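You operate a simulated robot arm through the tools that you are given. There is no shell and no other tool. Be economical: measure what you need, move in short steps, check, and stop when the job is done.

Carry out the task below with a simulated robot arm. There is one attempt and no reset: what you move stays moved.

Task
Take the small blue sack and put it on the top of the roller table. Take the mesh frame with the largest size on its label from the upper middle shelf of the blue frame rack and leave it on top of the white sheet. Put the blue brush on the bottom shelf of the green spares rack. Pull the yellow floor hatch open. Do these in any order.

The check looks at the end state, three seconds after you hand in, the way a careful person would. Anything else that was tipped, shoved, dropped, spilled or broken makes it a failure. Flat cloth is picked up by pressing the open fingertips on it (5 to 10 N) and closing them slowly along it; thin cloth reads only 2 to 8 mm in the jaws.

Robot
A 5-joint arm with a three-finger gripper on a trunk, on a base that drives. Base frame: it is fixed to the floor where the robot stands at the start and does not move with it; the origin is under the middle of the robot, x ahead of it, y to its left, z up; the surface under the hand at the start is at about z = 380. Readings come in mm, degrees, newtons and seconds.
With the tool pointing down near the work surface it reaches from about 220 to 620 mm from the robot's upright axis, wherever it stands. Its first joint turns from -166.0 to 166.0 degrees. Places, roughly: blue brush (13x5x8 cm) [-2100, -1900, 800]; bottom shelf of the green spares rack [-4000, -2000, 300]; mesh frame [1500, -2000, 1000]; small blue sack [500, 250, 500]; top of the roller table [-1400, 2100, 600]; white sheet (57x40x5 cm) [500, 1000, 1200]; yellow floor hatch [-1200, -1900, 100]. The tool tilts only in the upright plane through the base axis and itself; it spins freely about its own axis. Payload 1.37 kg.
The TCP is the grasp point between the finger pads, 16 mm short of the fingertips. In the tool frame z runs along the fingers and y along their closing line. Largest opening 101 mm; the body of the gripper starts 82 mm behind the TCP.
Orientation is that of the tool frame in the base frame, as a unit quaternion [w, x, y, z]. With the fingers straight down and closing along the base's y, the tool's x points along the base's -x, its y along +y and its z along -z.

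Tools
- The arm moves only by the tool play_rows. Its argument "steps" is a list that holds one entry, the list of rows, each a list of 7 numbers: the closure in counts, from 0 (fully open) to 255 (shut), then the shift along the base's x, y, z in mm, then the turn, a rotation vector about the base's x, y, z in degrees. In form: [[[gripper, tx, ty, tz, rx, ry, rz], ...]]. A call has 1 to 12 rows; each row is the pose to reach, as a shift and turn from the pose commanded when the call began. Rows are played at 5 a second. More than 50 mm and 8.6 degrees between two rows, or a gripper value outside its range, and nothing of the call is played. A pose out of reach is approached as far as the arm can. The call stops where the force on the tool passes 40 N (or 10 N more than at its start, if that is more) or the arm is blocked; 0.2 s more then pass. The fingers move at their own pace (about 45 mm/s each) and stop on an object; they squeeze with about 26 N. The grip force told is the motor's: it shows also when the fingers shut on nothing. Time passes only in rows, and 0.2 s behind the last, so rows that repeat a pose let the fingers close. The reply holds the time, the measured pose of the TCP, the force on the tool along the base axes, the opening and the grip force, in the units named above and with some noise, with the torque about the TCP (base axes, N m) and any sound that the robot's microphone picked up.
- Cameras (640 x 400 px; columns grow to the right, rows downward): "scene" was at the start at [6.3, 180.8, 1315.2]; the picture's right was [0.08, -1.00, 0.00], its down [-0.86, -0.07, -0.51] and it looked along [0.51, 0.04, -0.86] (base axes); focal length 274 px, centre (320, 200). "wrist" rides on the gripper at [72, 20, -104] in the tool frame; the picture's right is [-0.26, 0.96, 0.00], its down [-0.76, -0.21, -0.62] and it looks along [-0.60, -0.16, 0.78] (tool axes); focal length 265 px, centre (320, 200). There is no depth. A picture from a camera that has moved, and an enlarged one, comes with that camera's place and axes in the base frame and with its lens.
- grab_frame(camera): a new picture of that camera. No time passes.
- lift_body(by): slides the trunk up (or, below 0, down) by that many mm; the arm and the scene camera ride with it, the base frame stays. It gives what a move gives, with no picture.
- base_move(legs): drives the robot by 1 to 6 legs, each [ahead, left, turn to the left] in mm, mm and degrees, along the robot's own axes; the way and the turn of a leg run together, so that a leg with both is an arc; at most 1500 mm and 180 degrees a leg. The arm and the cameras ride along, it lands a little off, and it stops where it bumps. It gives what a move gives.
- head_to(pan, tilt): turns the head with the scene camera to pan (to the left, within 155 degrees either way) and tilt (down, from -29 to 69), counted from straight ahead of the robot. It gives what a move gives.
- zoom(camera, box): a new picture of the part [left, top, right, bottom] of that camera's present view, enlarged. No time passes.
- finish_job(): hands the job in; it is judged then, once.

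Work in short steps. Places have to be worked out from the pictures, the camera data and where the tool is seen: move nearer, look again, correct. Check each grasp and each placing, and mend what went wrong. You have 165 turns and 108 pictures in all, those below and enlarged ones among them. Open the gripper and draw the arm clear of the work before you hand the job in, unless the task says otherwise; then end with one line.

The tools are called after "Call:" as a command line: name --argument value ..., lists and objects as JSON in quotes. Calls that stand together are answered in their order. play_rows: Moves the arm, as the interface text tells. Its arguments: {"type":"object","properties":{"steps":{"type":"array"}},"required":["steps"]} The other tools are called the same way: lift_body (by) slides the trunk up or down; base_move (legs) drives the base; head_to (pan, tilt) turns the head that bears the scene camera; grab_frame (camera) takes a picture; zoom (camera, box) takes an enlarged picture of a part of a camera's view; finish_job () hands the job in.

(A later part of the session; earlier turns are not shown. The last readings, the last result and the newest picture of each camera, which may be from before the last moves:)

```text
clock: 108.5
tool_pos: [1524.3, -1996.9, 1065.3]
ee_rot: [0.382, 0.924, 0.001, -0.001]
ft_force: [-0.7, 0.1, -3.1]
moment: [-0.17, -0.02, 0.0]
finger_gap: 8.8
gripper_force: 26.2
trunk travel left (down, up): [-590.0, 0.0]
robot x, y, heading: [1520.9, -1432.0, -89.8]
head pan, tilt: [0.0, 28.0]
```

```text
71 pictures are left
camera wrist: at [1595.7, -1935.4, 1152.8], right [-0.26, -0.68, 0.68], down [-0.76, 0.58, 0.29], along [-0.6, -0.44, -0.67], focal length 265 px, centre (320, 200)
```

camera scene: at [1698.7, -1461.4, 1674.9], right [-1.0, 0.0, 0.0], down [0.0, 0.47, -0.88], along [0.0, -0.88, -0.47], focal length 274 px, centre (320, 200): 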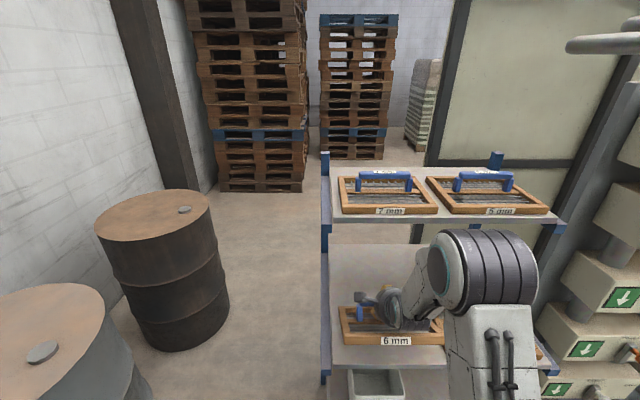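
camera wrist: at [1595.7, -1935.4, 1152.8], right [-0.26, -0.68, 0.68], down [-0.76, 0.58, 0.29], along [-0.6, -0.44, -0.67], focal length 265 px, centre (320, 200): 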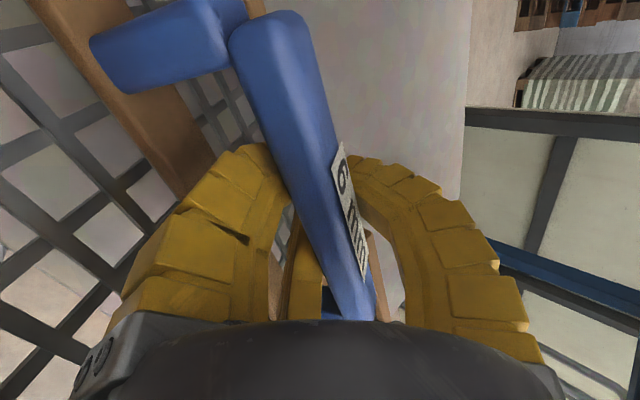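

The grip gap fell to 9 mm and the frame turned in the jaws; I zoom to see how it is held.

Call:
zoom --camera "scene" --box '[320, 270, 460, 370]'

```text
4.00 times, centred on (390, 320) of scene
camera zoom: at [1698.7, -1461.4, 1674.9], right [-1.0, 0.0, 0.0], down [0.0, 0.47, -0.88], along [0.0, -0.88, -0.47], focal length 1095 px, centre (40, -280)
```

zoom: 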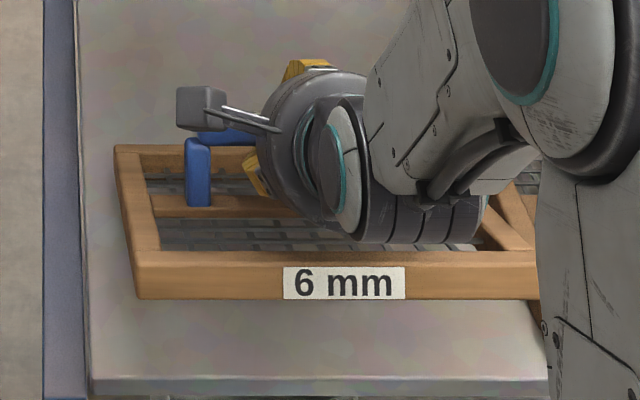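

The frame is tilted front-up, back edge about on the shelf. I raise another 35 mm and check load.

Call:
play_rows --steps '[[[255, 0, 0, 10, 0, 0, 0], [255, 0, 0, 20, 0, 0, 0], [255, 0, 0, 35, 0, 0, 0], [255, 0, 0, 35, 0, 0, 0]]]'

Call:
zoom --camera "scene" --box '[310, 250, 470, 370]'

Call:
grab_frame --camera "wrist"

```text
clock: 109.5
tool_pos: [1526.0, -1995.9, 1100.6]
ee_rot: [0.382, 0.924, 0.001, 0.001]
ft_force: [-0.8, -0.1, -3.5]
moment: [-0.11, -0.03, 0.01]
finger_gap: 8.1
gripper_force: 26.4
trunk travel left (down, up): [-590.0, 0.0]
robot x, y, heading: [1523.2, -1429.1, -90.1]
head pan, tilt: [0.0, 28.0]
```

```text
3.33 times, centred on (390, 310) of scene
camera zoom: at [1698.7, -1461.6, 1674.8], right [-1.0, 0.0, 0.0], down [0.0, 0.47, -0.88], along [0.0, -0.88, -0.47], focal length 912 px, centre (87, -167)
```

zoom: 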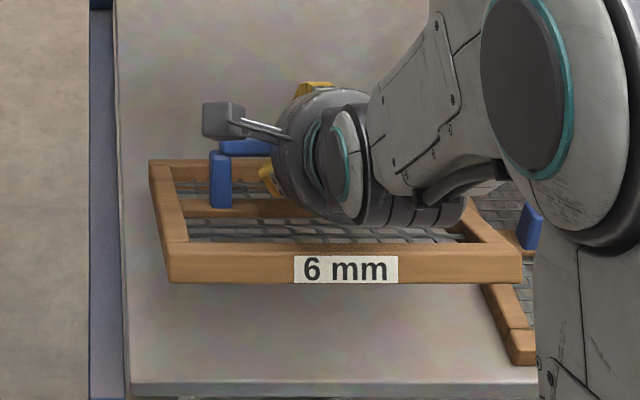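

```text
68 pictures are left
camera wrist: at [1596.2, -1935.4, 1188.4], right [-0.26, -0.68, 0.68], down [-0.76, 0.58, 0.29], along [-0.6, -0.44, -0.67], focal length 265 px, centre (320, 200)
```

wrist: 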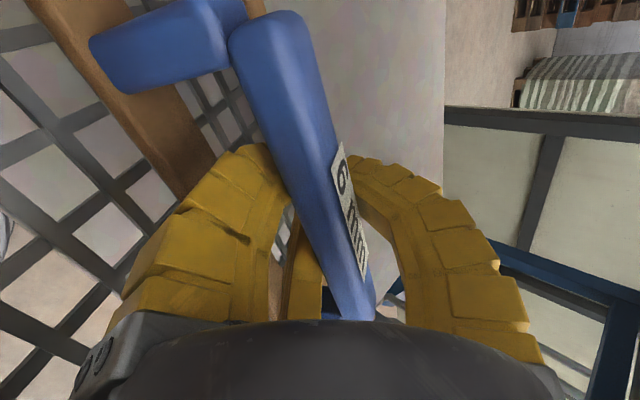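

The frame hangs firmly (3.5 N). I back out of the rack, then raise the arm and test the height needed for the white sheet (z≈1200).

Call:
base_move --legs '[[-560, 0, 0]]'

Call:
play_rows --steps '[[[255, 0, 10, 40, 0, 0, 0], [255, 0, 20, 80, 0, 0, 0], [255, 0, 20, 120, 0, 0, 0], [255, 0, 20, 160, 0, 0, 0], [255, 0, 20, 200, 0, 0, 0], [255, 0, 20, 240, 0, 0, 0], [255, 0, 20, 240, 0, 0, 0]]]'

Call:
grab_frame --camera "scene"

```text
clock: 112.7
tool_pos: [1521.8, -1433.4, 1099.6]
ee_rot: [0.382, 0.924, -0.001, -0.001]
ft_force: [-0.7, -0.1, -3.0]
moment: [-0.14, 0.01, -0.01]
finger_gap: 7.8
gripper_force: 26.3
trunk travel left (down, up): [-590.0, 0.0]
robot x, y, heading: [1524.9, -865.9, -89.9]
head pan, tilt: [0.0, 28.0]
```

```text
clock: 114.3
tool_pos: [1519.9, -1411.4, 1340.8]
ee_rot: [0.382, 0.924, -0.001, -0.002]
ft_force: [0.0, 0.2, -2.9]
moment: [-0.11, -0.02, 0.01]
finger_gap: 7.6
gripper_force: 26.1
trunk travel left (down, up): [-590.0, 0.0]
robot x, y, heading: [1524.0, -870.2, -90.1]
head pan, tilt: [0.0, 28.0]
```

```text
67 pictures are left
camera scene: at [1697.9, -899.7, 1674.8], right [-1.0, 0.0, 0.0], down [0.0, 0.47, -0.88], along [0.0, -0.88, -0.47], focal length 274 px, centre (320, 200)
```

scene: 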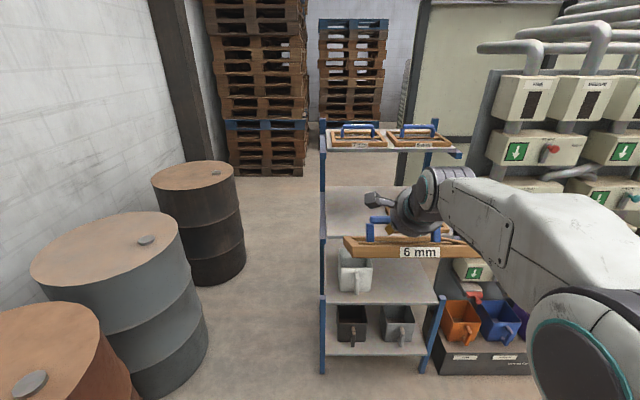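

It reaches 1340 mm. I tilt the tool further by 22° to level the frame.

Call:
play_rows --steps '[[[255, 0, 0, 0, -7, 0, 0], [255, 0, 0, 0, -14, 0, 0], [255, 0, 0, 0, -22, 0, 0], [255, 0, 0, 0, -22, 0, 0]]]'

Call:
zoom --camera "scene" --box '[320, 160, 540, 300]'

```text
clock: 115.3
tool_pos: [1521.8, -1412.4, 1340.5]
ee_rot: [0.552, 0.834, -0.001, -0.001]
ft_force: [-1.1, -0.1, -3.5]
moment: [-0.09, 0.01, 0.01]
finger_gap: 7.5
gripper_force: 25.8
trunk travel left (down, up): [-590.0, 0.0]
robot x, y, heading: [1527.1, -863.4, -90.1]
head pan, tilt: [0.0, 28.0]
```

```text
2.86 times, centred on (430, 230) of scene
camera zoom: at [1697.9, -899.4, 1674.9], right [-1.0, 0.0, 0.0], down [0.0, 0.47, -0.88], along [0.0, -0.88, -0.47], focal length 782 px, centre (6, 114)
```

zoom: 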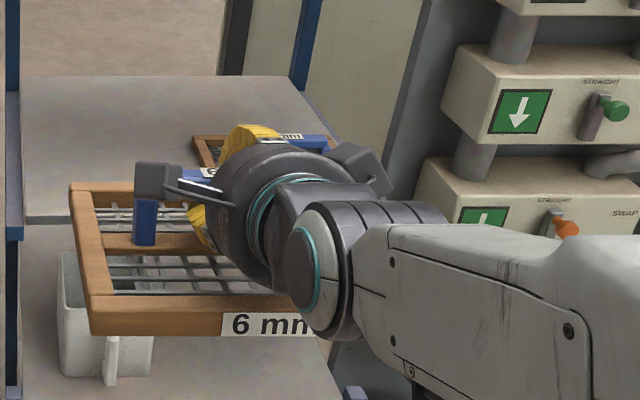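

About 12° front-up remains; I tilt 10° more, then drive: strafe to x≈−400, turn to heading 0, strafe to y≈1070.

Call:
play_rows --steps '[[[255, 0, 0, 0, -5, 0, 0], [255, 0, 0, 0, -11, 0, 0], [255, 0, 0, 0, -11, 0, 0]]]'

Call:
base_move --legs '[[0, -1500, 0], [0, -450, 0], [0, 0, 90], [0, 1500, 0], [0, 440, 0]]'

Call:
head_to --pan 0 --tilt 28

Call:
grab_frame --camera "scene"

```text
clock: 116.1
tool_pos: [1521.6, -1412.6, 1339.4]
ee_rot: [0.629, 0.777, -0.001, 0.0]
ft_force: [-0.1, 0.0, -2.8]
moment: [-0.09, 0.01, 0.01]
finger_gap: 7.6
gripper_force: 26.5
trunk travel left (down, up): [-590.0, 0.0]
robot x, y, heading: [1523.0, -869.5, -89.9]
head pan, tilt: [0.0, 28.0]
```

```text
clock: 139.0
tool_pos: [125.2, 1068.9, 1340.5]
ee_rot: [0.445, 0.55, 0.55, 0.444]
ft_force: [-0.2, -0.4, -3.5]
moment: [0.03, -0.07, -0.01]
finger_gap: 6.5
gripper_force: 26.0
trunk travel left (down, up): [-590.0, 0.0]
robot x, y, heading: [-422.9, 1067.3, 0.2]
head pan, tilt: [0.0, 28.0]
```

```text
clock: 139.6
tool_pos: [124.5, 1068.6, 1339.8]
ee_rot: [0.444, 0.55, 0.549, 0.446]
ft_force: [0.6, -0.8, -3.5]
moment: [0.02, -0.08, -0.02]
finger_gap: 6.2
gripper_force: 26.1
trunk travel left (down, up): [-590.0, 0.0]
robot x, y, heading: [-420.3, 1073.7, -0.0]
head pan, tilt: [0.0, 28.0]
```

```text
65 pictures are left
camera scene: at [-389.5, 1243.8, 1674.9], right [0.0, -1.0, 0.0], down [-0.47, 0.0, -0.88], along [0.88, 0.0, -0.47], focal length 274 px, centre (320, 200)
```

scene: 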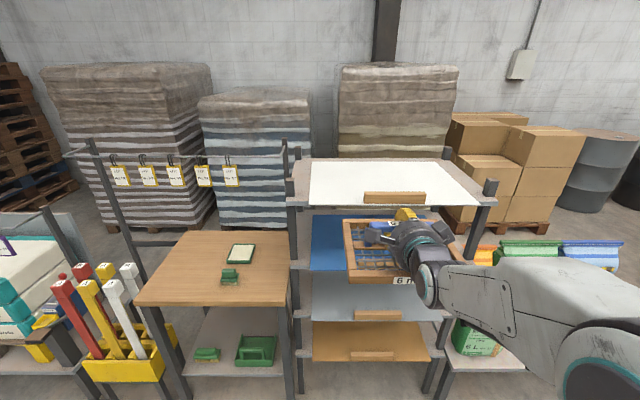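

The grip gap is creeping down (6.2 mm), so I act quickly: raise 45 mm, then drive over the sheet (centre ≈ (620, 992), z≈1225).

Call:
play_rows --steps '[[[255, 0, 0, 25, 0, 0, 0], [255, 0, 0, 45, 0, 0, 0], [255, 0, 0, 45, 0, 0, 0]]]'

Call:
base_move --legs '[[250, -80, 0], [200, 0, 0]]'

Call:
grab_frame --camera "scene"

Call:
grab_frame --camera "wrist"

```text
clock: 140.4
tool_pos: [124.4, 1069.0, 1384.2]
ee_rot: [0.443, 0.551, 0.55, 0.445]
ft_force: [-0.5, -0.3, -3.0]
moment: [0.0, -0.09, 0.04]
finger_gap: 6.2
gripper_force: 26.1
trunk travel left (down, up): [-590.0, 0.0]
robot x, y, heading: [-419.5, 1068.5, -0.1]
head pan, tilt: [0.0, 28.0]
```

```text
clock: 143.4
tool_pos: [574.1, 994.1, 1383.3]
ee_rot: [0.442, 0.549, 0.551, 0.446]
ft_force: [0.5, -0.3, -3.8]
moment: [0.0, -0.13, 0.01]
finger_gap: 6.1
gripper_force: 26.2
trunk travel left (down, up): [-590.0, 0.0]
robot x, y, heading: [29.2, 992.6, 0.3]
head pan, tilt: [0.0, 28.0]
```

```text
64 pictures are left
camera scene: at [59.0, 1165.8, 1674.8], right [0.01, -1.0, 0.0], down [-0.47, 0.0, -0.88], along [0.88, 0.01, -0.47], focal length 274 px, centre (320, 200)
```

scene: 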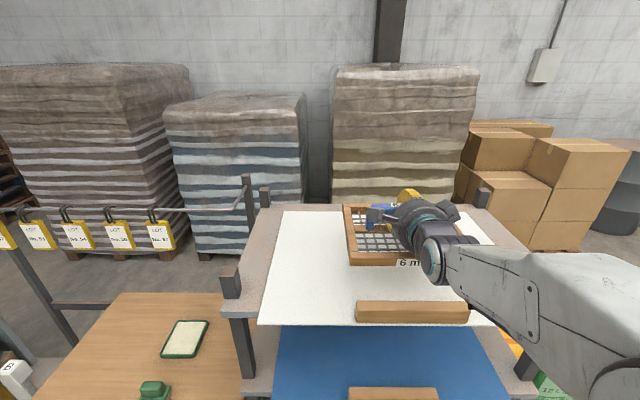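

```text
63 pictures are left
camera wrist: at [475.1, 1065.8, 1425.1], right [0.2, -0.26, 0.94], down [-0.65, -0.76, -0.07], along [0.74, -0.59, -0.33], focal length 265 px, centre (320, 200)
```

wrist: 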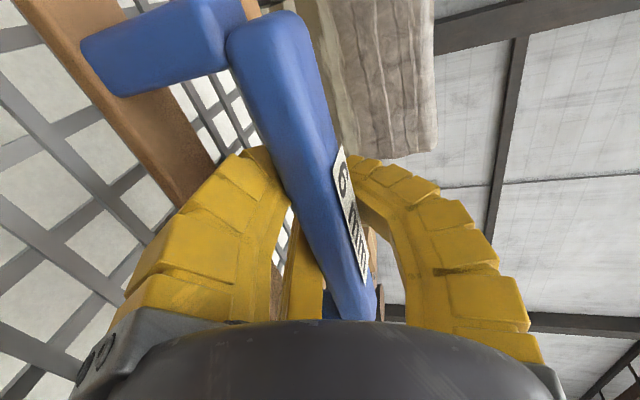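

Over the sheet. I go 45 mm further with the base and 15 with the arm, lowering partly.

Call:
base_move --legs '[[45, 0, 0]]'

Call:
play_rows --steps '[[[255, 8, 0, -20, 0, 0, 0], [255, 15, 0, -40, 0, 0, 0], [255, 15, 0, -60, 0, 0, 0], [255, 15, 0, -60, 0, 0, 0]]]'

Call:
grab_frame --camera "scene"

```text
clock: 144.3
tool_pos: [619.6, 991.6, 1383.5]
ee_rot: [0.442, 0.549, 0.551, 0.446]
ft_force: [1.5, 0.2, -3.7]
moment: [-0.01, -0.11, 0.02]
finger_gap: 6.1
gripper_force: 25.9
trunk travel left (down, up): [-590.0, 0.0]
robot x, y, heading: [71.0, 988.3, 0.5]
head pan, tilt: [0.0, 28.0]
```

```text
clock: 145.3
tool_pos: [633.3, 993.0, 1323.7]
ee_rot: [0.443, 0.549, 0.551, 0.446]
ft_force: [-0.1, -0.4, -3.3]
moment: [-0.01, -0.08, -0.01]
finger_gap: 6.1
gripper_force: 26.5
trunk travel left (down, up): [-590.0, 0.0]
robot x, y, heading: [72.0, 989.9, 0.4]
head pan, tilt: [0.0, 28.0]
```

```text
62 pictures are left
camera scene: at [101.7, 1166.0, 1674.9], right [0.01, -1.0, 0.0], down [-0.47, 0.0, -0.88], along [0.88, 0.01, -0.47], focal length 274 px, centre (320, 200)
```

scene: 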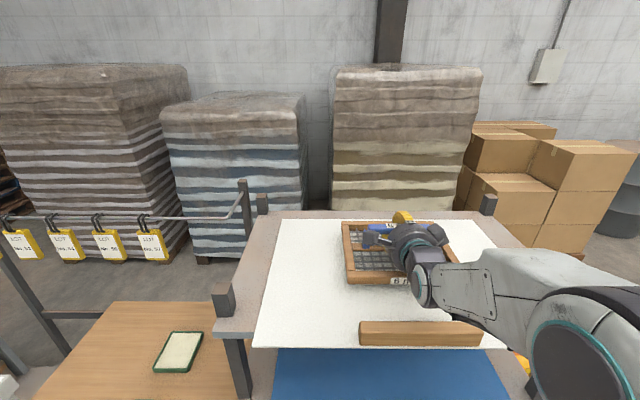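

Still carrying full weight. I lower in small steps.

Call:
play_rows --steps '[[[255, 0, 0, -8, 0, 0, 0], [255, 0, 0, -16, 0, 0, 0], [255, 0, 0, -22, 0, 0, 0], [255, 0, 0, -22, 0, 0, 0]]]'

Call:
zoom --camera "scene" --box '[320, 190, 500, 350]'

```text
clock: 146.3
tool_pos: [632.2, 993.5, 1300.5]
ee_rot: [0.443, 0.549, 0.551, 0.446]
ft_force: [0.0, 0.2, -3.2]
moment: [-0.01, -0.08, 0.01]
finger_gap: 6.0
gripper_force: 25.7
trunk travel left (down, up): [-590.0, 0.0]
robot x, y, heading: [71.7, 989.3, 0.5]
head pan, tilt: [0.0, 28.0]
```

```text
2.50 times, centred on (410, 270) of scene
camera zoom: at [102.0, 1166.0, 1674.9], right [0.01, -1.0, 0.0], down [-0.47, 0.0, -0.88], along [0.88, 0.01, -0.47], focal length 684 px, centre (95, 25)
```

zoom: 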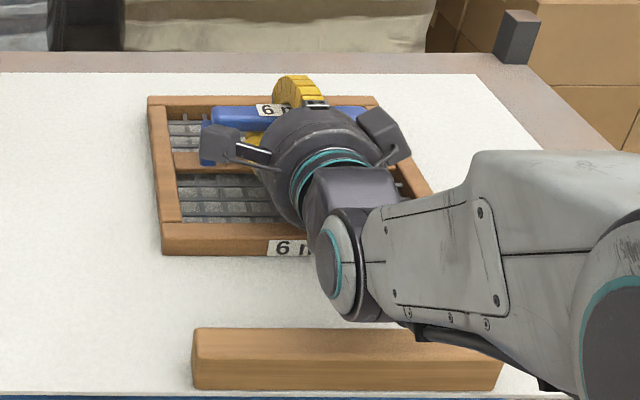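

Call:
play_rows --steps '[[[255, 0, 0, -6, 0, 0, 0], [255, 0, 0, -12, 0, 0, 0], [255, 0, 0, -12, 0, 0, 0]]]'

```text
clock: 147.1
tool_pos: [634.9, 992.8, 1295.1]
ee_rot: [0.446, 0.546, 0.548, 0.45]
ft_force: [10.3, 0.2, 25.6]
moment: [-0.01, 0.65, -0.01]
finger_gap: 7.8
gripper_force: 26.0
trunk travel left (down, up): [-590.0, 0.0]
robot x, y, heading: [70.5, 986.4, 0.4]
head pan, tilt: [0.0, 28.0]
```

Contact (25 N). I ease up 8 mm and look.

Call:
play_rows --steps '[[[255, 0, 0, 8, 0, 0, 0], [255, 0, 0, 8, 0, 0, 0]]]'

Call:
zoom --camera "scene" --box '[320, 190, 500, 350]'

```text
clock: 147.7
tool_pos: [632.0, 994.5, 1297.1]
ee_rot: [0.443, 0.548, 0.551, 0.447]
ft_force: [8.0, 0.7, 13.4]
moment: [0.02, 0.43, 0.01]
finger_gap: 4.0
gripper_force: 25.9
trunk travel left (down, up): [-590.0, 0.0]
robot x, y, heading: [70.3, 990.6, 0.5]
head pan, tilt: [0.0, 28.0]
```

```text
2.50 times, centred on (410, 270) of scene
camera zoom: at [102.1, 1166.1, 1674.8], right [0.01, -1.0, 0.0], down [-0.47, 0.0, -0.88], along [0.88, 0.01, -0.47], focal length 684 px, centre (95, 25)
```

zoom: 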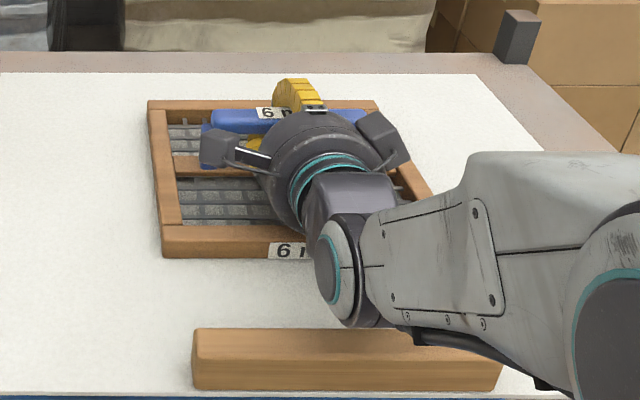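

The frame sits flat on the sheet. I open the fingers moderately.

Call:
play_rows --steps '[[[220, 0, 0, 2, 0, 0, 0], [180, 0, 0, 2, 0, 0, 0], [150, 0, 0, 2, 0, 0, 0], [150, 0, 0, 2, 0, 0, 0]]]'

Call:
grab_frame --camera "wrist"

```text
clock: 148.7
tool_pos: [632.0, 993.9, 1298.6]
ee_rot: [0.443, 0.549, 0.551, 0.446]
ft_force: [-0.2, -0.9, -0.2]
moment: [0.01, 0.0, 0.0]
finger_gap: 45.8
gripper_force: 3.2
trunk travel left (down, up): [-590.0, 0.0]
robot x, y, heading: [74.0, 985.4, 0.1]
head pan, tilt: [0.0, 28.0]
```

```text
59 pictures are left
camera wrist: at [532.8, 1066.1, 1340.8], right [0.2, -0.26, 0.94], down [-0.65, -0.76, -0.07], along [0.73, -0.59, -0.33], focal length 265 px, centre (320, 200)
```

wrist: 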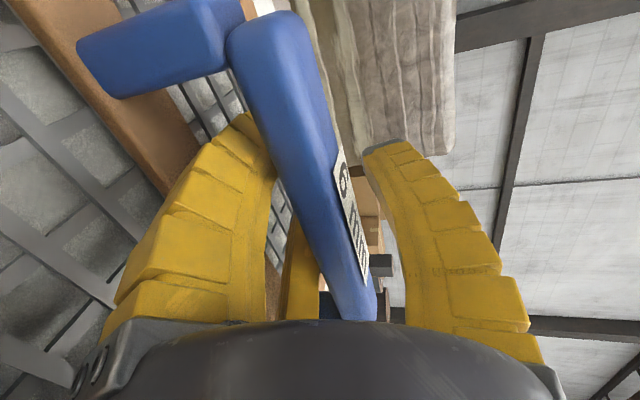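

Released. I retract along the tool axis, then up.

Call:
play_rows --steps '[[[150, -15, 0, 3, 0, 0, 0], [150, -35, 0, 7, 0, 0, 0], [150, -60, 0, 13, 0, 0, 0], [150, -80, 0, 25, 0, 0, 0], [150, -95, 0, 55, 0, 0, 0], [150, -100, 0, 90, 0, 0, 0], [150, -100, 0, 110, 0, 0, 0], [150, -100, 0, 110, 0, 0, 0]]]'

Call:
grab_frame --camera "scene"

```text
clock: 150.5
tool_pos: [532.2, 993.2, 1409.6]
ee_rot: [0.442, 0.548, 0.552, 0.447]
ft_force: [0.6, 0.5, -0.5]
moment: [0.01, -0.02, -0.04]
finger_gap: 45.8
gripper_force: 3.1
trunk travel left (down, up): [-590.0, 0.0]
robot x, y, heading: [69.1, 990.9, 0.3]
head pan, tilt: [0.0, 28.0]
```

```text
58 pictures are left
camera scene: at [101.7, 1166.0, 1674.9], right [0.01, -1.0, 0.0], down [-0.47, 0.0, -0.88], along [0.88, 0.01, -0.47], focal length 274 px, centre (320, 200)
```

scene: 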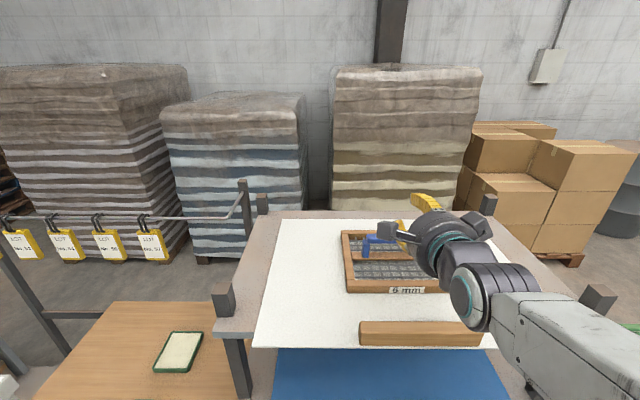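

The 6 mm frame lies on the white sheet. I back away, straighten the tool and drive toward the hatch area.

Call:
base_move --legs '[[-470, 0, 0], [0, 0, -90], [1500, 0, 0], [450, 0, 0]]'

Call:
play_rows --steps '[[[100, 0, 0, -30, 8, 0, 0], [50, 0, 0, -60, 16, 0, 0], [0, 0, 0, -100, 24, 0, 0], [0, 0, 0, -140, 32, 0, 0], [0, 0, 0, -170, 40, 0, 0], [0, 0, 0, -200, 48, 0, 0], [0, 0, 0, -230, 56, 0, 0], [0, 0, 0, -260, 64, 0, 0], [0, 0, 0, -290, 72, 0, 0], [0, 0, 0, -310, 78, 0, 0], [0, 0, 0, -310, 78, 0, 0]]]'

Call:
head_to --pan -40 --tilt 32

Call:
grab_frame --camera "scene"

```text
clock: 166.4
tool_pos: [-308.4, -1415.7, 1409.4]
ee_rot: [0.628, 0.778, 0.014, 0.013]
ft_force: [-0.1, 0.4, 0.6]
moment: [0.01, 0.0, 0.02]
finger_gap: 45.9
gripper_force: 3.1
trunk travel left (down, up): [-590.0, 0.0]
robot x, y, heading: [-330.0, -956.5, -87.6]
head pan, tilt: [0.0, 28.0]
```

```text
clock: 168.8
tool_pos: [-308.6, -1415.5, 1099.7]
ee_rot: [-0.001, 1.0, 0.003, 0.0]
ft_force: [-0.2, 0.4, -0.8]
moment: [0.01, 0.01, 0.02]
finger_gap: 100.8
gripper_force: 0.0
out of reach, approached as far as the arm can: row 5, 6, 7, 8, 9
trunk travel left (down, up): [-590.0, 0.0]
robot x, y, heading: [-329.8, -955.5, -87.5]
head pan, tilt: [0.0, 28.0]
```

```text
clock: 169.9
tool_pos: [-309.6, -1415.3, 1099.5]
ee_rot: [0.0, 1.0, 0.003, 0.0]
ft_force: [0.0, -0.2, -0.2]
moment: [0.01, 0.0, -0.03]
finger_gap: 100.6
gripper_force: 0.0
trunk travel left (down, up): [-590.0, 0.0]
robot x, y, heading: [-326.2, -954.6, -87.5]
head pan, tilt: [-40.0, 32.0]
```

```text
57 pictures are left
camera scene: at [-210.3, -959.7, 1668.6], right [-0.79, 0.61, 0.0], down [0.32, 0.42, -0.85], along [-0.52, -0.67, -0.53], focal length 274 px, centre (320, 200)
```

scene: 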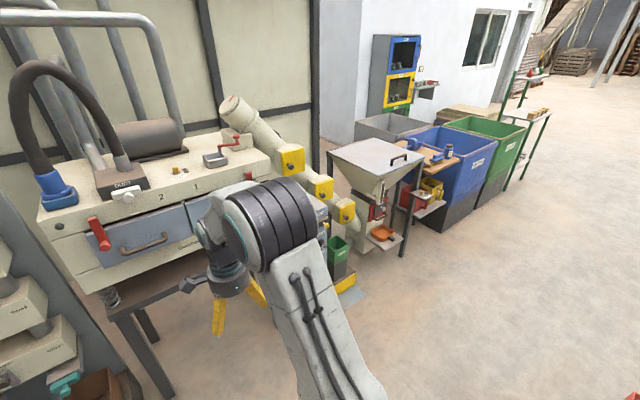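

I fix heading and strafe right to face the hatch, then look.

Call:
base_move --legs '[[0, 0, -2.5], [0, -850, 0]]'

Call:
head_to --pan -15 --tilt 48

Call:
grab_frame --camera "scene"

```text
clock: 174.9
tool_pos: [-1205.9, -1410.3, 1098.9]
ee_rot: [-0.001, 1.0, -0.023, 0.0]
ft_force: [-0.2, -0.4, -0.5]
moment: [0.01, 0.0, -0.01]
finger_gap: 100.8
gripper_force: 0.0
trunk travel left (down, up): [-590.0, 0.0]
robot x, y, heading: [-1200.7, -947.5, -90.7]
head pan, tilt: [-40.0, 32.0]
```

```text
clock: 175.8
tool_pos: [-1206.6, -1407.7, 1099.6]
ee_rot: [-0.002, 1.0, -0.023, 0.0]
ft_force: [-0.2, 0.6, -0.3]
moment: [-0.01, -0.01, 0.01]
finger_gap: 100.5
gripper_force: 0.0
trunk travel left (down, up): [-590.0, 0.0]
robot x, y, heading: [-1202.2, -947.5, -90.5]
head pan, tilt: [-15.0, 48.0]
```

```text
56 pictures are left
camera scene: at [-1047.7, -966.9, 1644.9], right [-0.96, 0.27, 0.0], down [0.2, 0.71, -0.67], along [-0.18, -0.64, -0.74], focal length 274 px, centre (320, 200)
```

scene: 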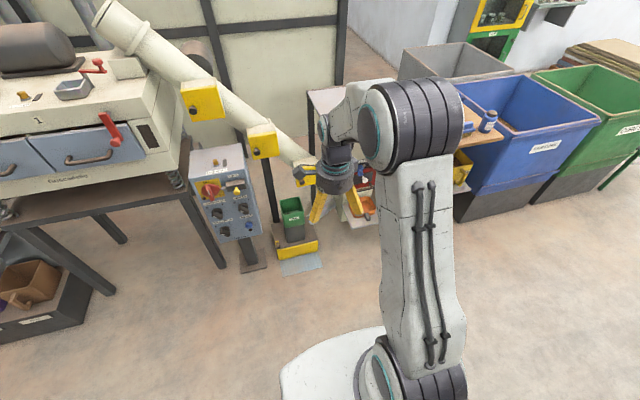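

Call:
zoom --camera "scene" --box '[230, 160, 350, 285]'

```text
3.20 times, centred on (290, 222) of scene
camera zoom: at [-1047.7, -966.9, 1644.9], right [-0.96, 0.27, 0.0], down [0.2, 0.71, -0.67], along [-0.18, -0.64, -0.74], focal length 876 px, centre (416, 128)
```

zoom: 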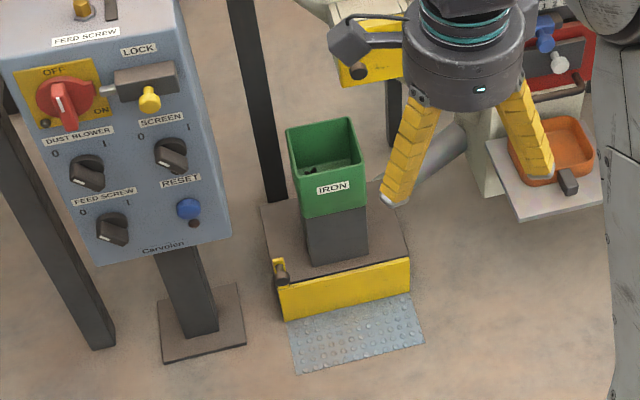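

The hatch is the yellow front flap on the floor box with a small knob at its left end, near (−1045,−1915). I drive closer, lower the trunk and look with both cameras.

Call:
base_move --legs '[[250, 140, 0]]'

Call:
lift_body --by -450

Call:
head_to --pan 12 --tilt 50

Call:
grab_frame --camera "scene"

```text
clock: 177.8
tool_pos: [-1069.6, -1662.2, 1100.3]
ee_rot: [-0.001, 1.0, -0.021, 0.0]
ft_force: [-0.8, 0.6, -0.5]
moment: [0.02, 0.01, -0.01]
finger_gap: 100.6
gripper_force: 0.1
trunk travel left (down, up): [-590.0, 0.0]
robot x, y, heading: [-1061.4, -1202.6, -90.8]
head pan, tilt: [-15.0, 48.0]
```

```text
refused: -450 is not a number from -400 to 400
```

```text
clock: 178.7
tool_pos: [-1070.3, -1661.3, 1100.6]
ee_rot: [-0.001, 1.0, -0.022, 0.0]
ft_force: [-0.3, -0.1, 0.2]
moment: [-0.01, 0.02, 0.03]
finger_gap: 100.4
gripper_force: 0.1
trunk travel left (down, up): [-590.0, 0.0]
robot x, y, heading: [-1065.5, -1205.3, -90.3]
head pan, tilt: [12.0, 50.0]
```

```text
54 pictures are left
camera scene: at [-875.4, -1218.9, 1642.2], right [-0.98, -0.2, 0.0], down [-0.15, 0.75, -0.64], along [0.13, -0.63, -0.77], focal length 274 px, centre (320, 200)
```

scene: 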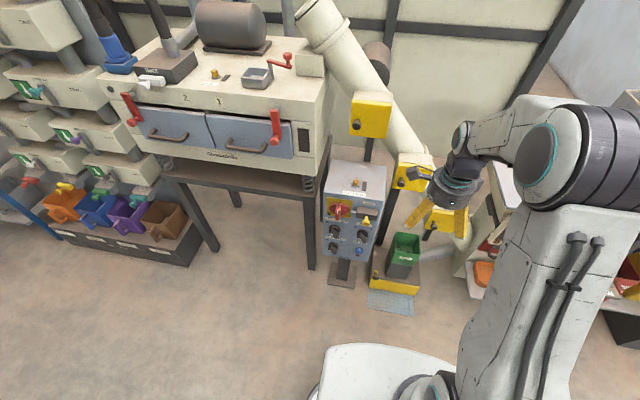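

Call:
lift_body --by -400

Call:
grab_frame --camera "wrist"

Call:
zoom --camera "scene" --box '[300, 130, 480, 270]'

```text
clock: 182.5
tool_pos: [-1069.9, -1662.6, 699.5]
ee_rot: [-0.001, 1.0, -0.021, 0.001]
ft_force: [-0.5, -1.1, -0.4]
moment: [-0.01, 0.04, 0.0]
finger_gap: 100.5
gripper_force: 0.1
trunk travel left (down, up): [-190.0, 400.0]
robot x, y, heading: [-1063.6, -1202.1, -90.5]
head pan, tilt: [12.0, 50.0]
```

```text
53 pictures are left
camera wrist: at [-999.5, -1683.7, 804.7], right [-0.31, -0.95, 0.0], down [-0.75, 0.24, 0.62], along [-0.59, 0.19, -0.78], focal length 265 px, centre (320, 200)
```

wrist: 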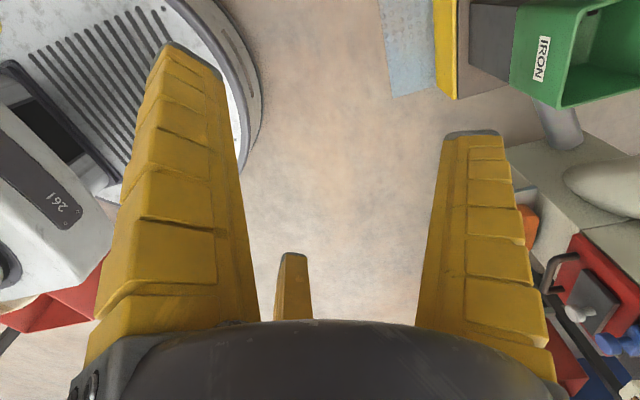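

```text
2.86 times, centred on (390, 200) of scene
camera zoom: at [-875.3, -1218.9, 1242.2], right [-0.98, -0.2, 0.0], down [-0.15, 0.75, -0.64], along [0.13, -0.63, -0.77], focal length 782 px, centre (120, 200)
```

zoom: 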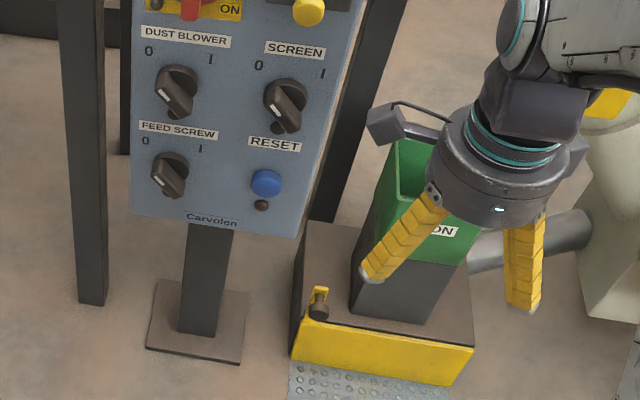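

Knob triangulates to about (−1046, −1934, 180) on a tab above the flap. I turn the jaws to close along x with the camera forward.

Call:
play_rows --steps '[[[0, 0, 0, 0, 0, 0, -8.2], [0, 0, 0, 0, 0, 0, -16.4], [0, 0, 0, 0, 0, 0, -24.6], [0, 0, 0, 0, 0, 0, -32.8], [0, 0, 0, 0, 0, 0, -41], [0, 0, 0, 0, 0, 0, -49.2], [0, 0, 0, 0, 0, 0, -57.4], [0, 0, 0, 0, 0, 0, -65.6], [0, 0, 0, 0, 0, 0, -73.8], [0, 0, 0, 0, 0, 0, -82], [0, 0, 0, 0, 0, 0, -89], [0, 0, 0, 0, 0, 0, -89]]]'

Call:
lift_body --by -190

Call:
play_rows --steps '[[[40, 4, 0, -30, -8, 0, 0], [60, 8, 0, -60, -16, 0, 0], [60, 12, 0, -90, -24, 0, 0], [60, 16, 0, -120, -32, 0, 0], [60, 20, 0, -150, -40, 0, 0], [60, 24, 0, -180, -45, 0, 0], [60, 24, 0, -180, -45, 0, 0]]]'

Call:
grab_frame --camera "wrist"

```text
clock: 185.1
tool_pos: [-1127.0, -1654.8, 698.6]
ee_rot: [0.0, -0.7, 0.714, 0.001]
ft_force: [0.6, -0.1, 0.0]
moment: [-0.02, -0.03, 0.02]
finger_gap: 100.6
gripper_force: 0.0
out of reach, approached as far as the arm can: row 10, 11, 12
trunk travel left (down, up): [-190.0, 400.0]
robot x, y, heading: [-1067.3, -1198.1, -90.9]
head pan, tilt: [12.0, 50.0]
```

```text
clock: 187.2
tool_pos: [-1126.0, -1656.7, 510.4]
ee_rot: [0.0, -0.699, 0.715, 0.0]
ft_force: [0.4, 0.1, -0.2]
moment: [-0.01, 0.04, -0.01]
finger_gap: 100.6
gripper_force: 0.1
trunk travel left (down, up): [0.0, 590.0]
robot x, y, heading: [-1069.2, -1204.9, -90.4]
head pan, tilt: [12.0, 50.0]
```

```text
clock: 188.8
tool_pos: [-1110.0, -1655.1, 331.1]
ee_rot: [0.298, 0.663, -0.645, 0.235]
ft_force: [0.6, 0.2, 0.2]
moment: [0.02, 0.0, -0.01]
finger_gap: 79.7
gripper_force: 1.8
out of reach, approached as far as the arm can: row 1, 2, 3, 4, 5, 6, 7
trunk travel left (down, up): [0.0, 590.0]
robot x, y, heading: [-1068.1, -1202.6, -90.4]
head pan, tilt: [12.0, 50.0]
```

```text
51 pictures are left
camera wrist: at [-1117.0, -1631.7, 457.5], right [-0.97, 0.2, -0.1], down [0.21, 0.97, -0.1], along [0.07, -0.12, -0.99], focal length 265 px, centre (320, 200)
```

wrist: 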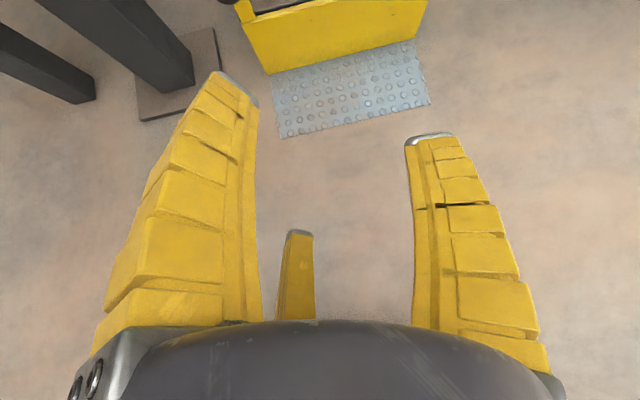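

The spin joint limit is hit this way; I spin the tool the other way (camera on the robot side) about its own axis.

Call:
play_rows --steps '[[[60, 0, 0, 0, 0, 6, 6], [60, 0, 0, 0, 0, 12, 12], [60, 0, 0, 0, 0, 18, 18], [60, 0, 0, 0, 0, 24, 24], [60, 0, 0, 0, 0, 30, 30], [60, 0, 0, 0, 0, 36, 36], [60, 0, 0, 0, 0, 42, 42], [60, 0, 0, 0, 0, 48, 48], [60, 0, 0, 0, 0, 54, 54], [60, 0, 0, 0, 0, 60, 60], [60, 0, 0, 0, 0, 66, 66], [60, 0, 0, 0, 0, 72, 72]]]'

Call:
play_rows --steps '[[[60, 0, 0, 0, 0, 6, 6], [60, 0, 0, 0, 0, 12, 12], [60, 0, 0, 0, 0, 18, 18], [60, 0, 0, 0, 0, 24, 24], [60, 0, 0, 0, 0, 30, 30], [60, 0, 0, 0, 0, 36, 36], [60, 0, 0, 0, 0, 42, 42], [60, 0, 0, 0, 0, 48, 48], [60, 0, 0, 0, 0, 54, 54], [60, 0, 0, 0, 0, 54, 54]]]'

Call:
grab_frame --camera "wrist"

```text
clock: 191.4
tool_pos: [-1073.3, -1660.6, 329.4]
ee_rot: [0.413, 0.901, 0.118, -0.061]
ft_force: [0.0, -0.4, -0.1]
moment: [0.01, 0.02, 0.0]
finger_gap: 79.5
gripper_force: 1.6
out of reach, approached as far as the arm can: row 5, 6, 7, 8, 9, 10, 11, 12
trunk travel left (down, up): [0.0, 590.0]
robot x, y, heading: [-1064.2, -1200.0, -90.4]
head pan, tilt: [12.0, 50.0]
```

```text
clock: 193.6
tool_pos: [-1040.0, -1659.6, 329.2]
ee_rot: [0.287, 0.636, 0.667, -0.262]
ft_force: [0.0, -0.2, -0.3]
moment: [-0.03, 0.03, 0.0]
finger_gap: 79.9
gripper_force: 2.3
out of reach, approached as far as the arm can: row 1, 2, 3, 4, 5, 6, 7, 8, 9, 10
trunk travel left (down, up): [0.0, 590.0]
robot x, y, heading: [-1069.1, -1203.2, -90.6]
head pan, tilt: [12.0, 50.0]
```

```text
50 pictures are left
camera wrist: at [-1027.3, -1533.4, 350.9], right [0.97, -0.13, 0.2], down [-0.22, -0.09, 0.97], along [-0.11, -0.99, -0.12], focal length 265 px, centre (320, 200)
```

wrist: 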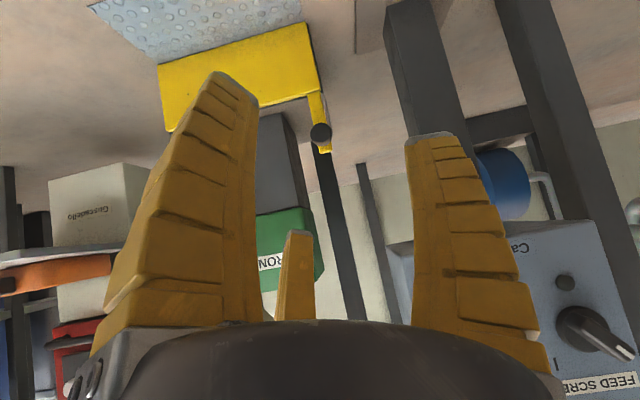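

The knob on the tab is in view at about (−1047, −1921, 202). Zoom to understand the hinge.

Call:
zoom --camera "wrist" --box '[140, 10, 380, 170]'

```text
2.50 times, centred on (260, 90) of wrist
camera zoom: at [-1027.3, -1533.4, 350.9], right [0.97, -0.13, 0.2], down [-0.22, -0.09, 0.97], along [-0.11, -0.99, -0.12], focal length 664 px, centre (470, 475)
```

zoom: 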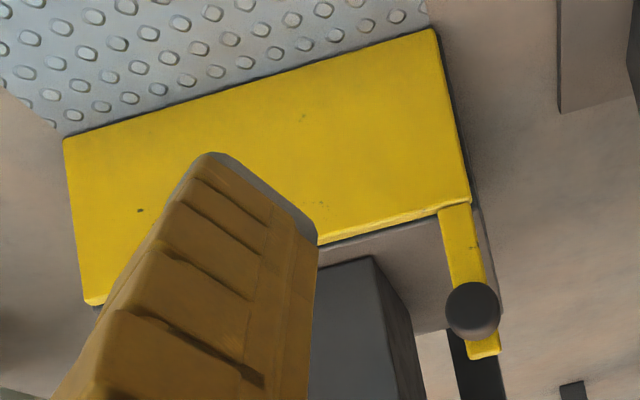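

I drive 165 mm ahead, then approach the knob.

Call:
base_move --legs '[[165, 0, 0]]'

Call:
play_rows --steps '[[[60, 0, 0, -25, 0, 0, 0], [60, 0, -10, -50, 0, 0, 0], [60, 0, -25, -70, 0, 0, 0], [60, 0, -25, -70, 0, 0, 0]]]'

Call:
grab_frame --camera "wrist"

```text
clock: 195.1
tool_pos: [-1041.8, -1826.0, 328.8]
ee_rot: [0.287, 0.637, 0.666, -0.261]
ft_force: [-0.3, 1.2, 0.2]
moment: [0.01, -0.02, 0.0]
finger_gap: 79.6
gripper_force: 1.7
trunk travel left (down, up): [0.0, 590.0]
robot x, y, heading: [-1069.2, -1365.3, -90.7]
head pan, tilt: [12.0, 50.0]
```

```text
clock: 196.1
tool_pos: [-1040.4, -1849.6, 259.2]
ee_rot: [0.286, 0.637, 0.665, -0.263]
ft_force: [0.3, -0.1, -0.2]
moment: [0.01, 0.0, 0.0]
finger_gap: 79.6
gripper_force: 1.8
trunk travel left (down, up): [0.0, 590.0]
robot x, y, heading: [-1070.7, -1368.4, -90.4]
head pan, tilt: [12.0, 50.0]
```

```text
48 pictures are left
camera wrist: at [-1028.8, -1722.9, 281.4], right [0.97, -0.14, 0.2], down [-0.22, -0.09, 0.97], along [-0.11, -0.99, -0.12], focal length 265 px, centre (320, 200)
```

wrist: 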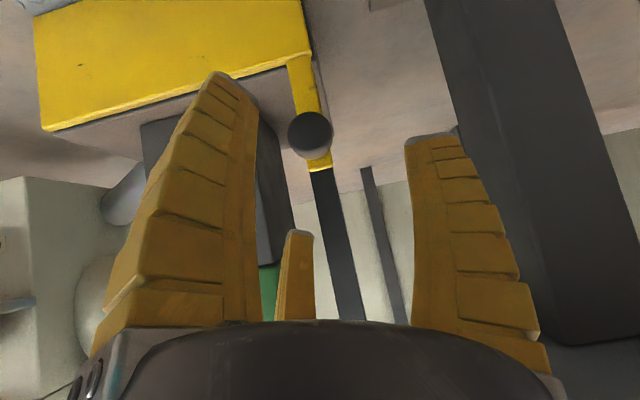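

Knob refined to (−1048, −1925, 202). I advance onto it.

Call:
play_rows --steps '[[[60, -3, -24, -19, 0, 0, 0], [60, -7, -48, -38, 0, 0, 0], [60, -7, -72, -56, 0, 0, 0], [60, -7, -72, -56, 0, 0, 0]]]'

Call:
grab_frame --camera "wrist"

```text
clock: 197.1
tool_pos: [-1041.8, -1922.2, 200.9]
ee_rot: [0.284, 0.638, 0.665, -0.265]
ft_force: [0.1, 0.3, 0.2]
moment: [-0.03, -0.01, 0.02]
finger_gap: 79.7
gripper_force: 2.2
out of reach, approached as far as the arm can: row 2, 3, 4
trunk travel left (down, up): [0.0, 590.0]
robot x, y, heading: [-1069.0, -1366.2, -90.7]
head pan, tilt: [12.0, 50.0]
```

```text
47 pictures are left
camera wrist: at [-1028.4, -1795.4, 223.0], right [0.97, -0.14, 0.2], down [-0.21, -0.09, 0.97], along [-0.12, -0.99, -0.12], focal length 265 px, centre (320, 200)
```

wrist: 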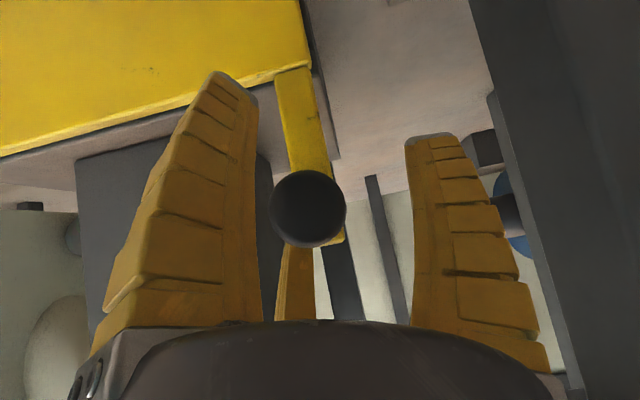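

The ball is ~8 mm toward −x of the jaw centre; I shift the base right 8 mm and close.

Call:
base_move --legs '[[0, -8, 0]]'

Call:
play_rows --steps '[[[110, 0, 0, 3, 0, 0, 0], [160, 0, 0, 3, 0, 0, 0], [210, 0, 0, 3, 0, 0, 0], [255, 0, 0, 3, 0, 0, 0], [255, 0, 0, 3, 0, 0, 0], [255, 0, 0, 3, 0, 0, 0]]]'

Call:
grab_frame --camera "wrist"

```text
clock: 197.8
tool_pos: [-1049.3, -1923.3, 201.3]
ee_rot: [0.284, 0.638, 0.664, -0.266]
ft_force: [-0.2, -0.3, 0.6]
moment: [0.03, -0.01, -0.03]
finger_gap: 79.6
gripper_force: 1.9
trunk travel left (down, up): [0.0, 590.0]
robot x, y, heading: [-1074.1, -1364.0, -90.8]
head pan, tilt: [12.0, 50.0]
```

```text
clock: 199.2
tool_pos: [-1052.8, -1926.4, 207.7]
ee_rot: [0.288, 0.639, 0.661, -0.269]
ft_force: [-30.8, -20.4, 9.1]
moment: [0.19, -0.38, -0.89]
finger_gap: 32.3
gripper_force: 27.9
trunk travel left (down, up): [0.0, 590.0]
robot x, y, heading: [-1072.0, -1363.2, -90.8]
head pan, tilt: [12.0, 50.0]
```

```text
46 pictures are left
camera wrist: at [-1039.1, -1799.3, 228.2], right [0.97, -0.15, 0.2], down [-0.22, -0.08, 0.97], along [-0.13, -0.99, -0.11], focal length 265 px, centre (320, 200)
```

wrist: 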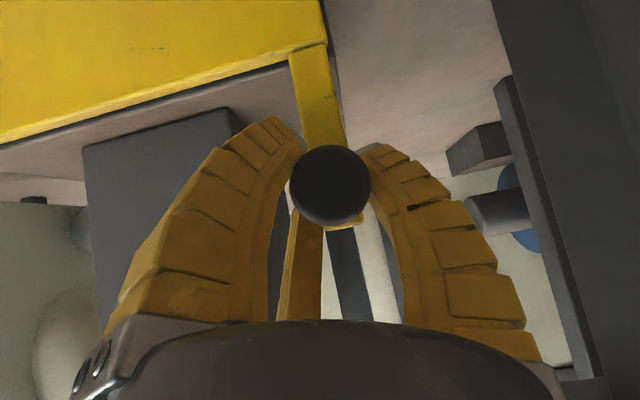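

The ball is gripped (32 mm) with some side load. I relieve sideways and pull gently toward the robot.

Call:
play_rows --steps '[[[255, -5, -3, 3, 0, 0, 0], [255, -5, -3, 3, 0, 0, 0]]]'

Call:
play_rows --steps '[[[255, 0, 8, 0, 0, 0, 0], [255, 0, 16, 0, 0, 0, 0], [255, 0, 24, 0, 0, 0, 0], [255, 0, 24, 0, 0, 0, 0]]]'

Call:
grab_frame --camera "wrist"

```text
clock: 199.8
tool_pos: [-1053.3, -1925.4, 209.1]
ee_rot: [0.284, 0.639, 0.663, -0.269]
ft_force: [-16.0, -16.3, 6.1]
moment: [0.06, -0.36, -0.93]
finger_gap: 31.9
gripper_force: 28.1
trunk travel left (down, up): [0.0, 590.0]
robot x, y, heading: [-1077.9, -1366.2, -90.3]
head pan, tilt: [12.0, 50.0]
```

```text
clock: 200.2
tool_pos: [-1053.2, -1926.2, 208.8]
ee_rot: [0.287, 0.639, 0.661, -0.27]
ft_force: [1.2, -5.1, -4.4]
moment: [0.51, -0.51, -0.69]
finger_gap: 32.1
gripper_force: 28.1
trunk travel left (down, up): [0.0, 590.0]
robot x, y, heading: [-1075.0, -1368.1, -90.5]
head pan, tilt: [12.0, 50.0]
stopped in row 1: the force on the tool passed its limit at 44 N (the readings are from after the stop); the commanded pose is now the measured one
```

```text
45 pictures are left
camera wrist: at [-1039.3, -1799.2, 229.3], right [0.97, -0.15, 0.2], down [-0.21, -0.08, 0.97], along [-0.13, -0.99, -0.11], focal length 265 px, centre (320, 200)
```

wrist: 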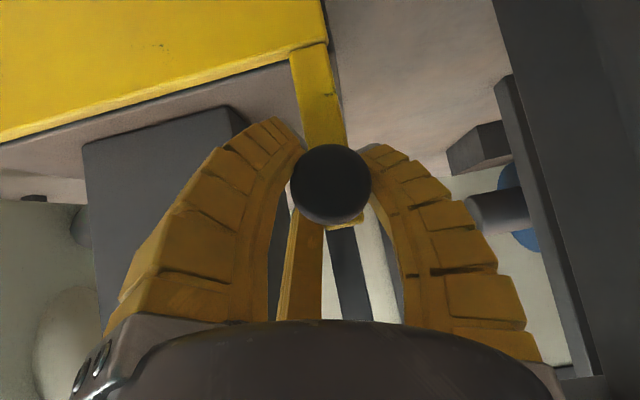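

Pulling 8 mm at once hit the limit; I pull slower to feel whether it yields.

Call:
play_rows --steps '[[[255, 0, 1.5, 0, 0, 0, 0], [255, 0, 3, 0, 0, 0, 0], [255, 0, 4.5, 0, 0, 0, 0], [255, 0, 6, 0, 0, 0, 0], [255, 0, 7.5, 0, 0, 0, 0], [255, 0, 9, 0, 0, 0, 0], [255, 0, 10.5, 0, 0, 0, 0], [255, 0, 12, 0, 0, 0, 0]]]'

```text
clock: 201.3
tool_pos: [-1053.5, -1927.1, 214.1]
ee_rot: [0.293, 0.637, 0.657, -0.277]
ft_force: [1.8, -6.0, -3.2]
moment: [0.61, -0.54, -0.76]
finger_gap: 32.1
gripper_force: 28.1
trunk travel left (down, up): [0.0, 590.0]
robot x, y, heading: [-1075.9, -1367.0, -90.7]
head pan, tilt: [12.0, 50.0]
stopped in row 5: the force on the tool passed its limit at 41 N (the readings are from after the stop); the commanded pose is now the measured one
```

Under pull it drifted up 5 mm rather than out; I test lifting.

Call:
play_rows --steps '[[[255, 0, 0, 2, 0, 0, 0], [255, 0, 0, 4, 0, 0, 0], [255, 0, 0, 6, 0, 0, 0], [255, 0, 0, 8, 0, 0, 0], [255, 0, 0, 10, 0, 0, 0]]]'

Call:
grab_frame --camera "wrist"

```text
clock: 202.5
tool_pos: [-1053.8, -1925.5, 224.0]
ee_rot: [0.293, 0.636, 0.658, -0.277]
ft_force: [2.4, -8.9, -3.9]
moment: [0.7, -0.47, -0.86]
finger_gap: 32.0
gripper_force: 28.1
trunk travel left (down, up): [0.0, 590.0]
robot x, y, heading: [-1076.6, -1366.3, -90.3]
head pan, tilt: [12.0, 50.0]
```

```text
44 pictures are left
camera wrist: at [-1039.6, -1798.7, 241.3], right [0.97, -0.14, 0.2], down [-0.21, -0.06, 0.98], along [-0.13, -0.99, -0.09], focal length 265 px, centre (320, 200)
```

wrist: 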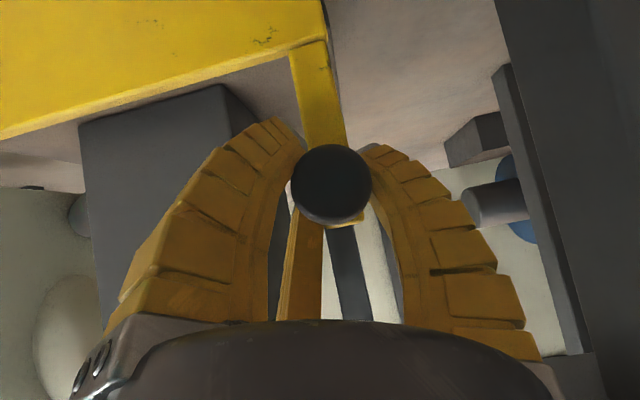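

The yellow plate moves up with the hand at only a few newtons — it opens upward. I continue lifting and watch.

Call:
play_rows --steps '[[[255, 0, 0, 5, 0, 0, 0], [255, 0, 0, 10, 0, 0, 0], [255, 0, 0, 15, 0, 0, 0], [255, 0, 0, 20, 0, 0, 0], [255, 0, 0, 25, 0, 0, 0], [255, 0, 0, 30, 0, 0, 0], [255, 0, 0, 30, 0, 0, 0]]]'

Call:
head_to --pan 5 --tilt 50

Call:
grab_frame --camera "scene"

Call:
grab_frame --camera "wrist"

```text
clock: 204.1
tool_pos: [-1054.3, -1926.1, 254.1]
ee_rot: [0.294, 0.636, 0.657, -0.279]
ft_force: [3.7, -11.8, -3.0]
moment: [0.63, -0.47, -0.81]
finger_gap: 31.5
gripper_force: 27.5
trunk travel left (down, up): [0.0, 590.0]
robot x, y, heading: [-1076.3, -1368.7, -90.7]
head pan, tilt: [12.0, 50.0]
```

```text
clock: 204.8
tool_pos: [-1053.3, -1926.0, 254.3]
ee_rot: [0.293, 0.636, 0.657, -0.278]
ft_force: [2.5, -12.7, -1.6]
moment: [0.45, -0.44, -0.89]
finger_gap: 31.8
gripper_force: 28.0
trunk travel left (down, up): [0.0, 590.0]
robot x, y, heading: [-1074.6, -1369.4, -90.7]
head pan, tilt: [5.0, 50.0]
```

```text
43 pictures are left
camera scene: at [-894.2, -1386.4, 1052.2], right [-1.0, -0.08, 0.0], down [-0.06, 0.76, -0.64], along [0.05, -0.64, -0.77], focal length 274 px, centre (320, 200)
```

scene: 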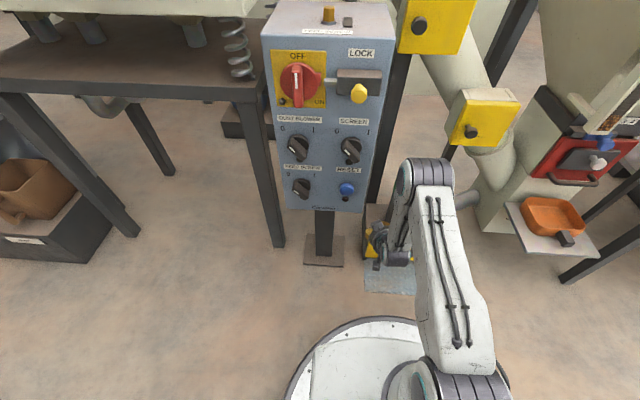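

```text
42 pictures are left
camera wrist: at [-1039.6, -1798.6, 271.5], right [0.97, -0.14, 0.2], down [-0.21, -0.06, 0.98], along [-0.13, -0.99, -0.09], focal length 265 px, centre (320, 200)
```

wrist: 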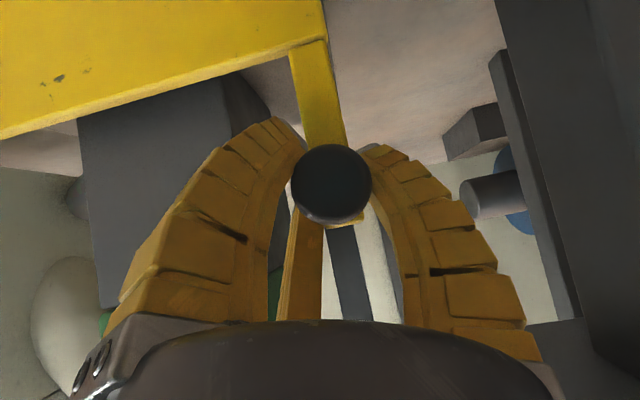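

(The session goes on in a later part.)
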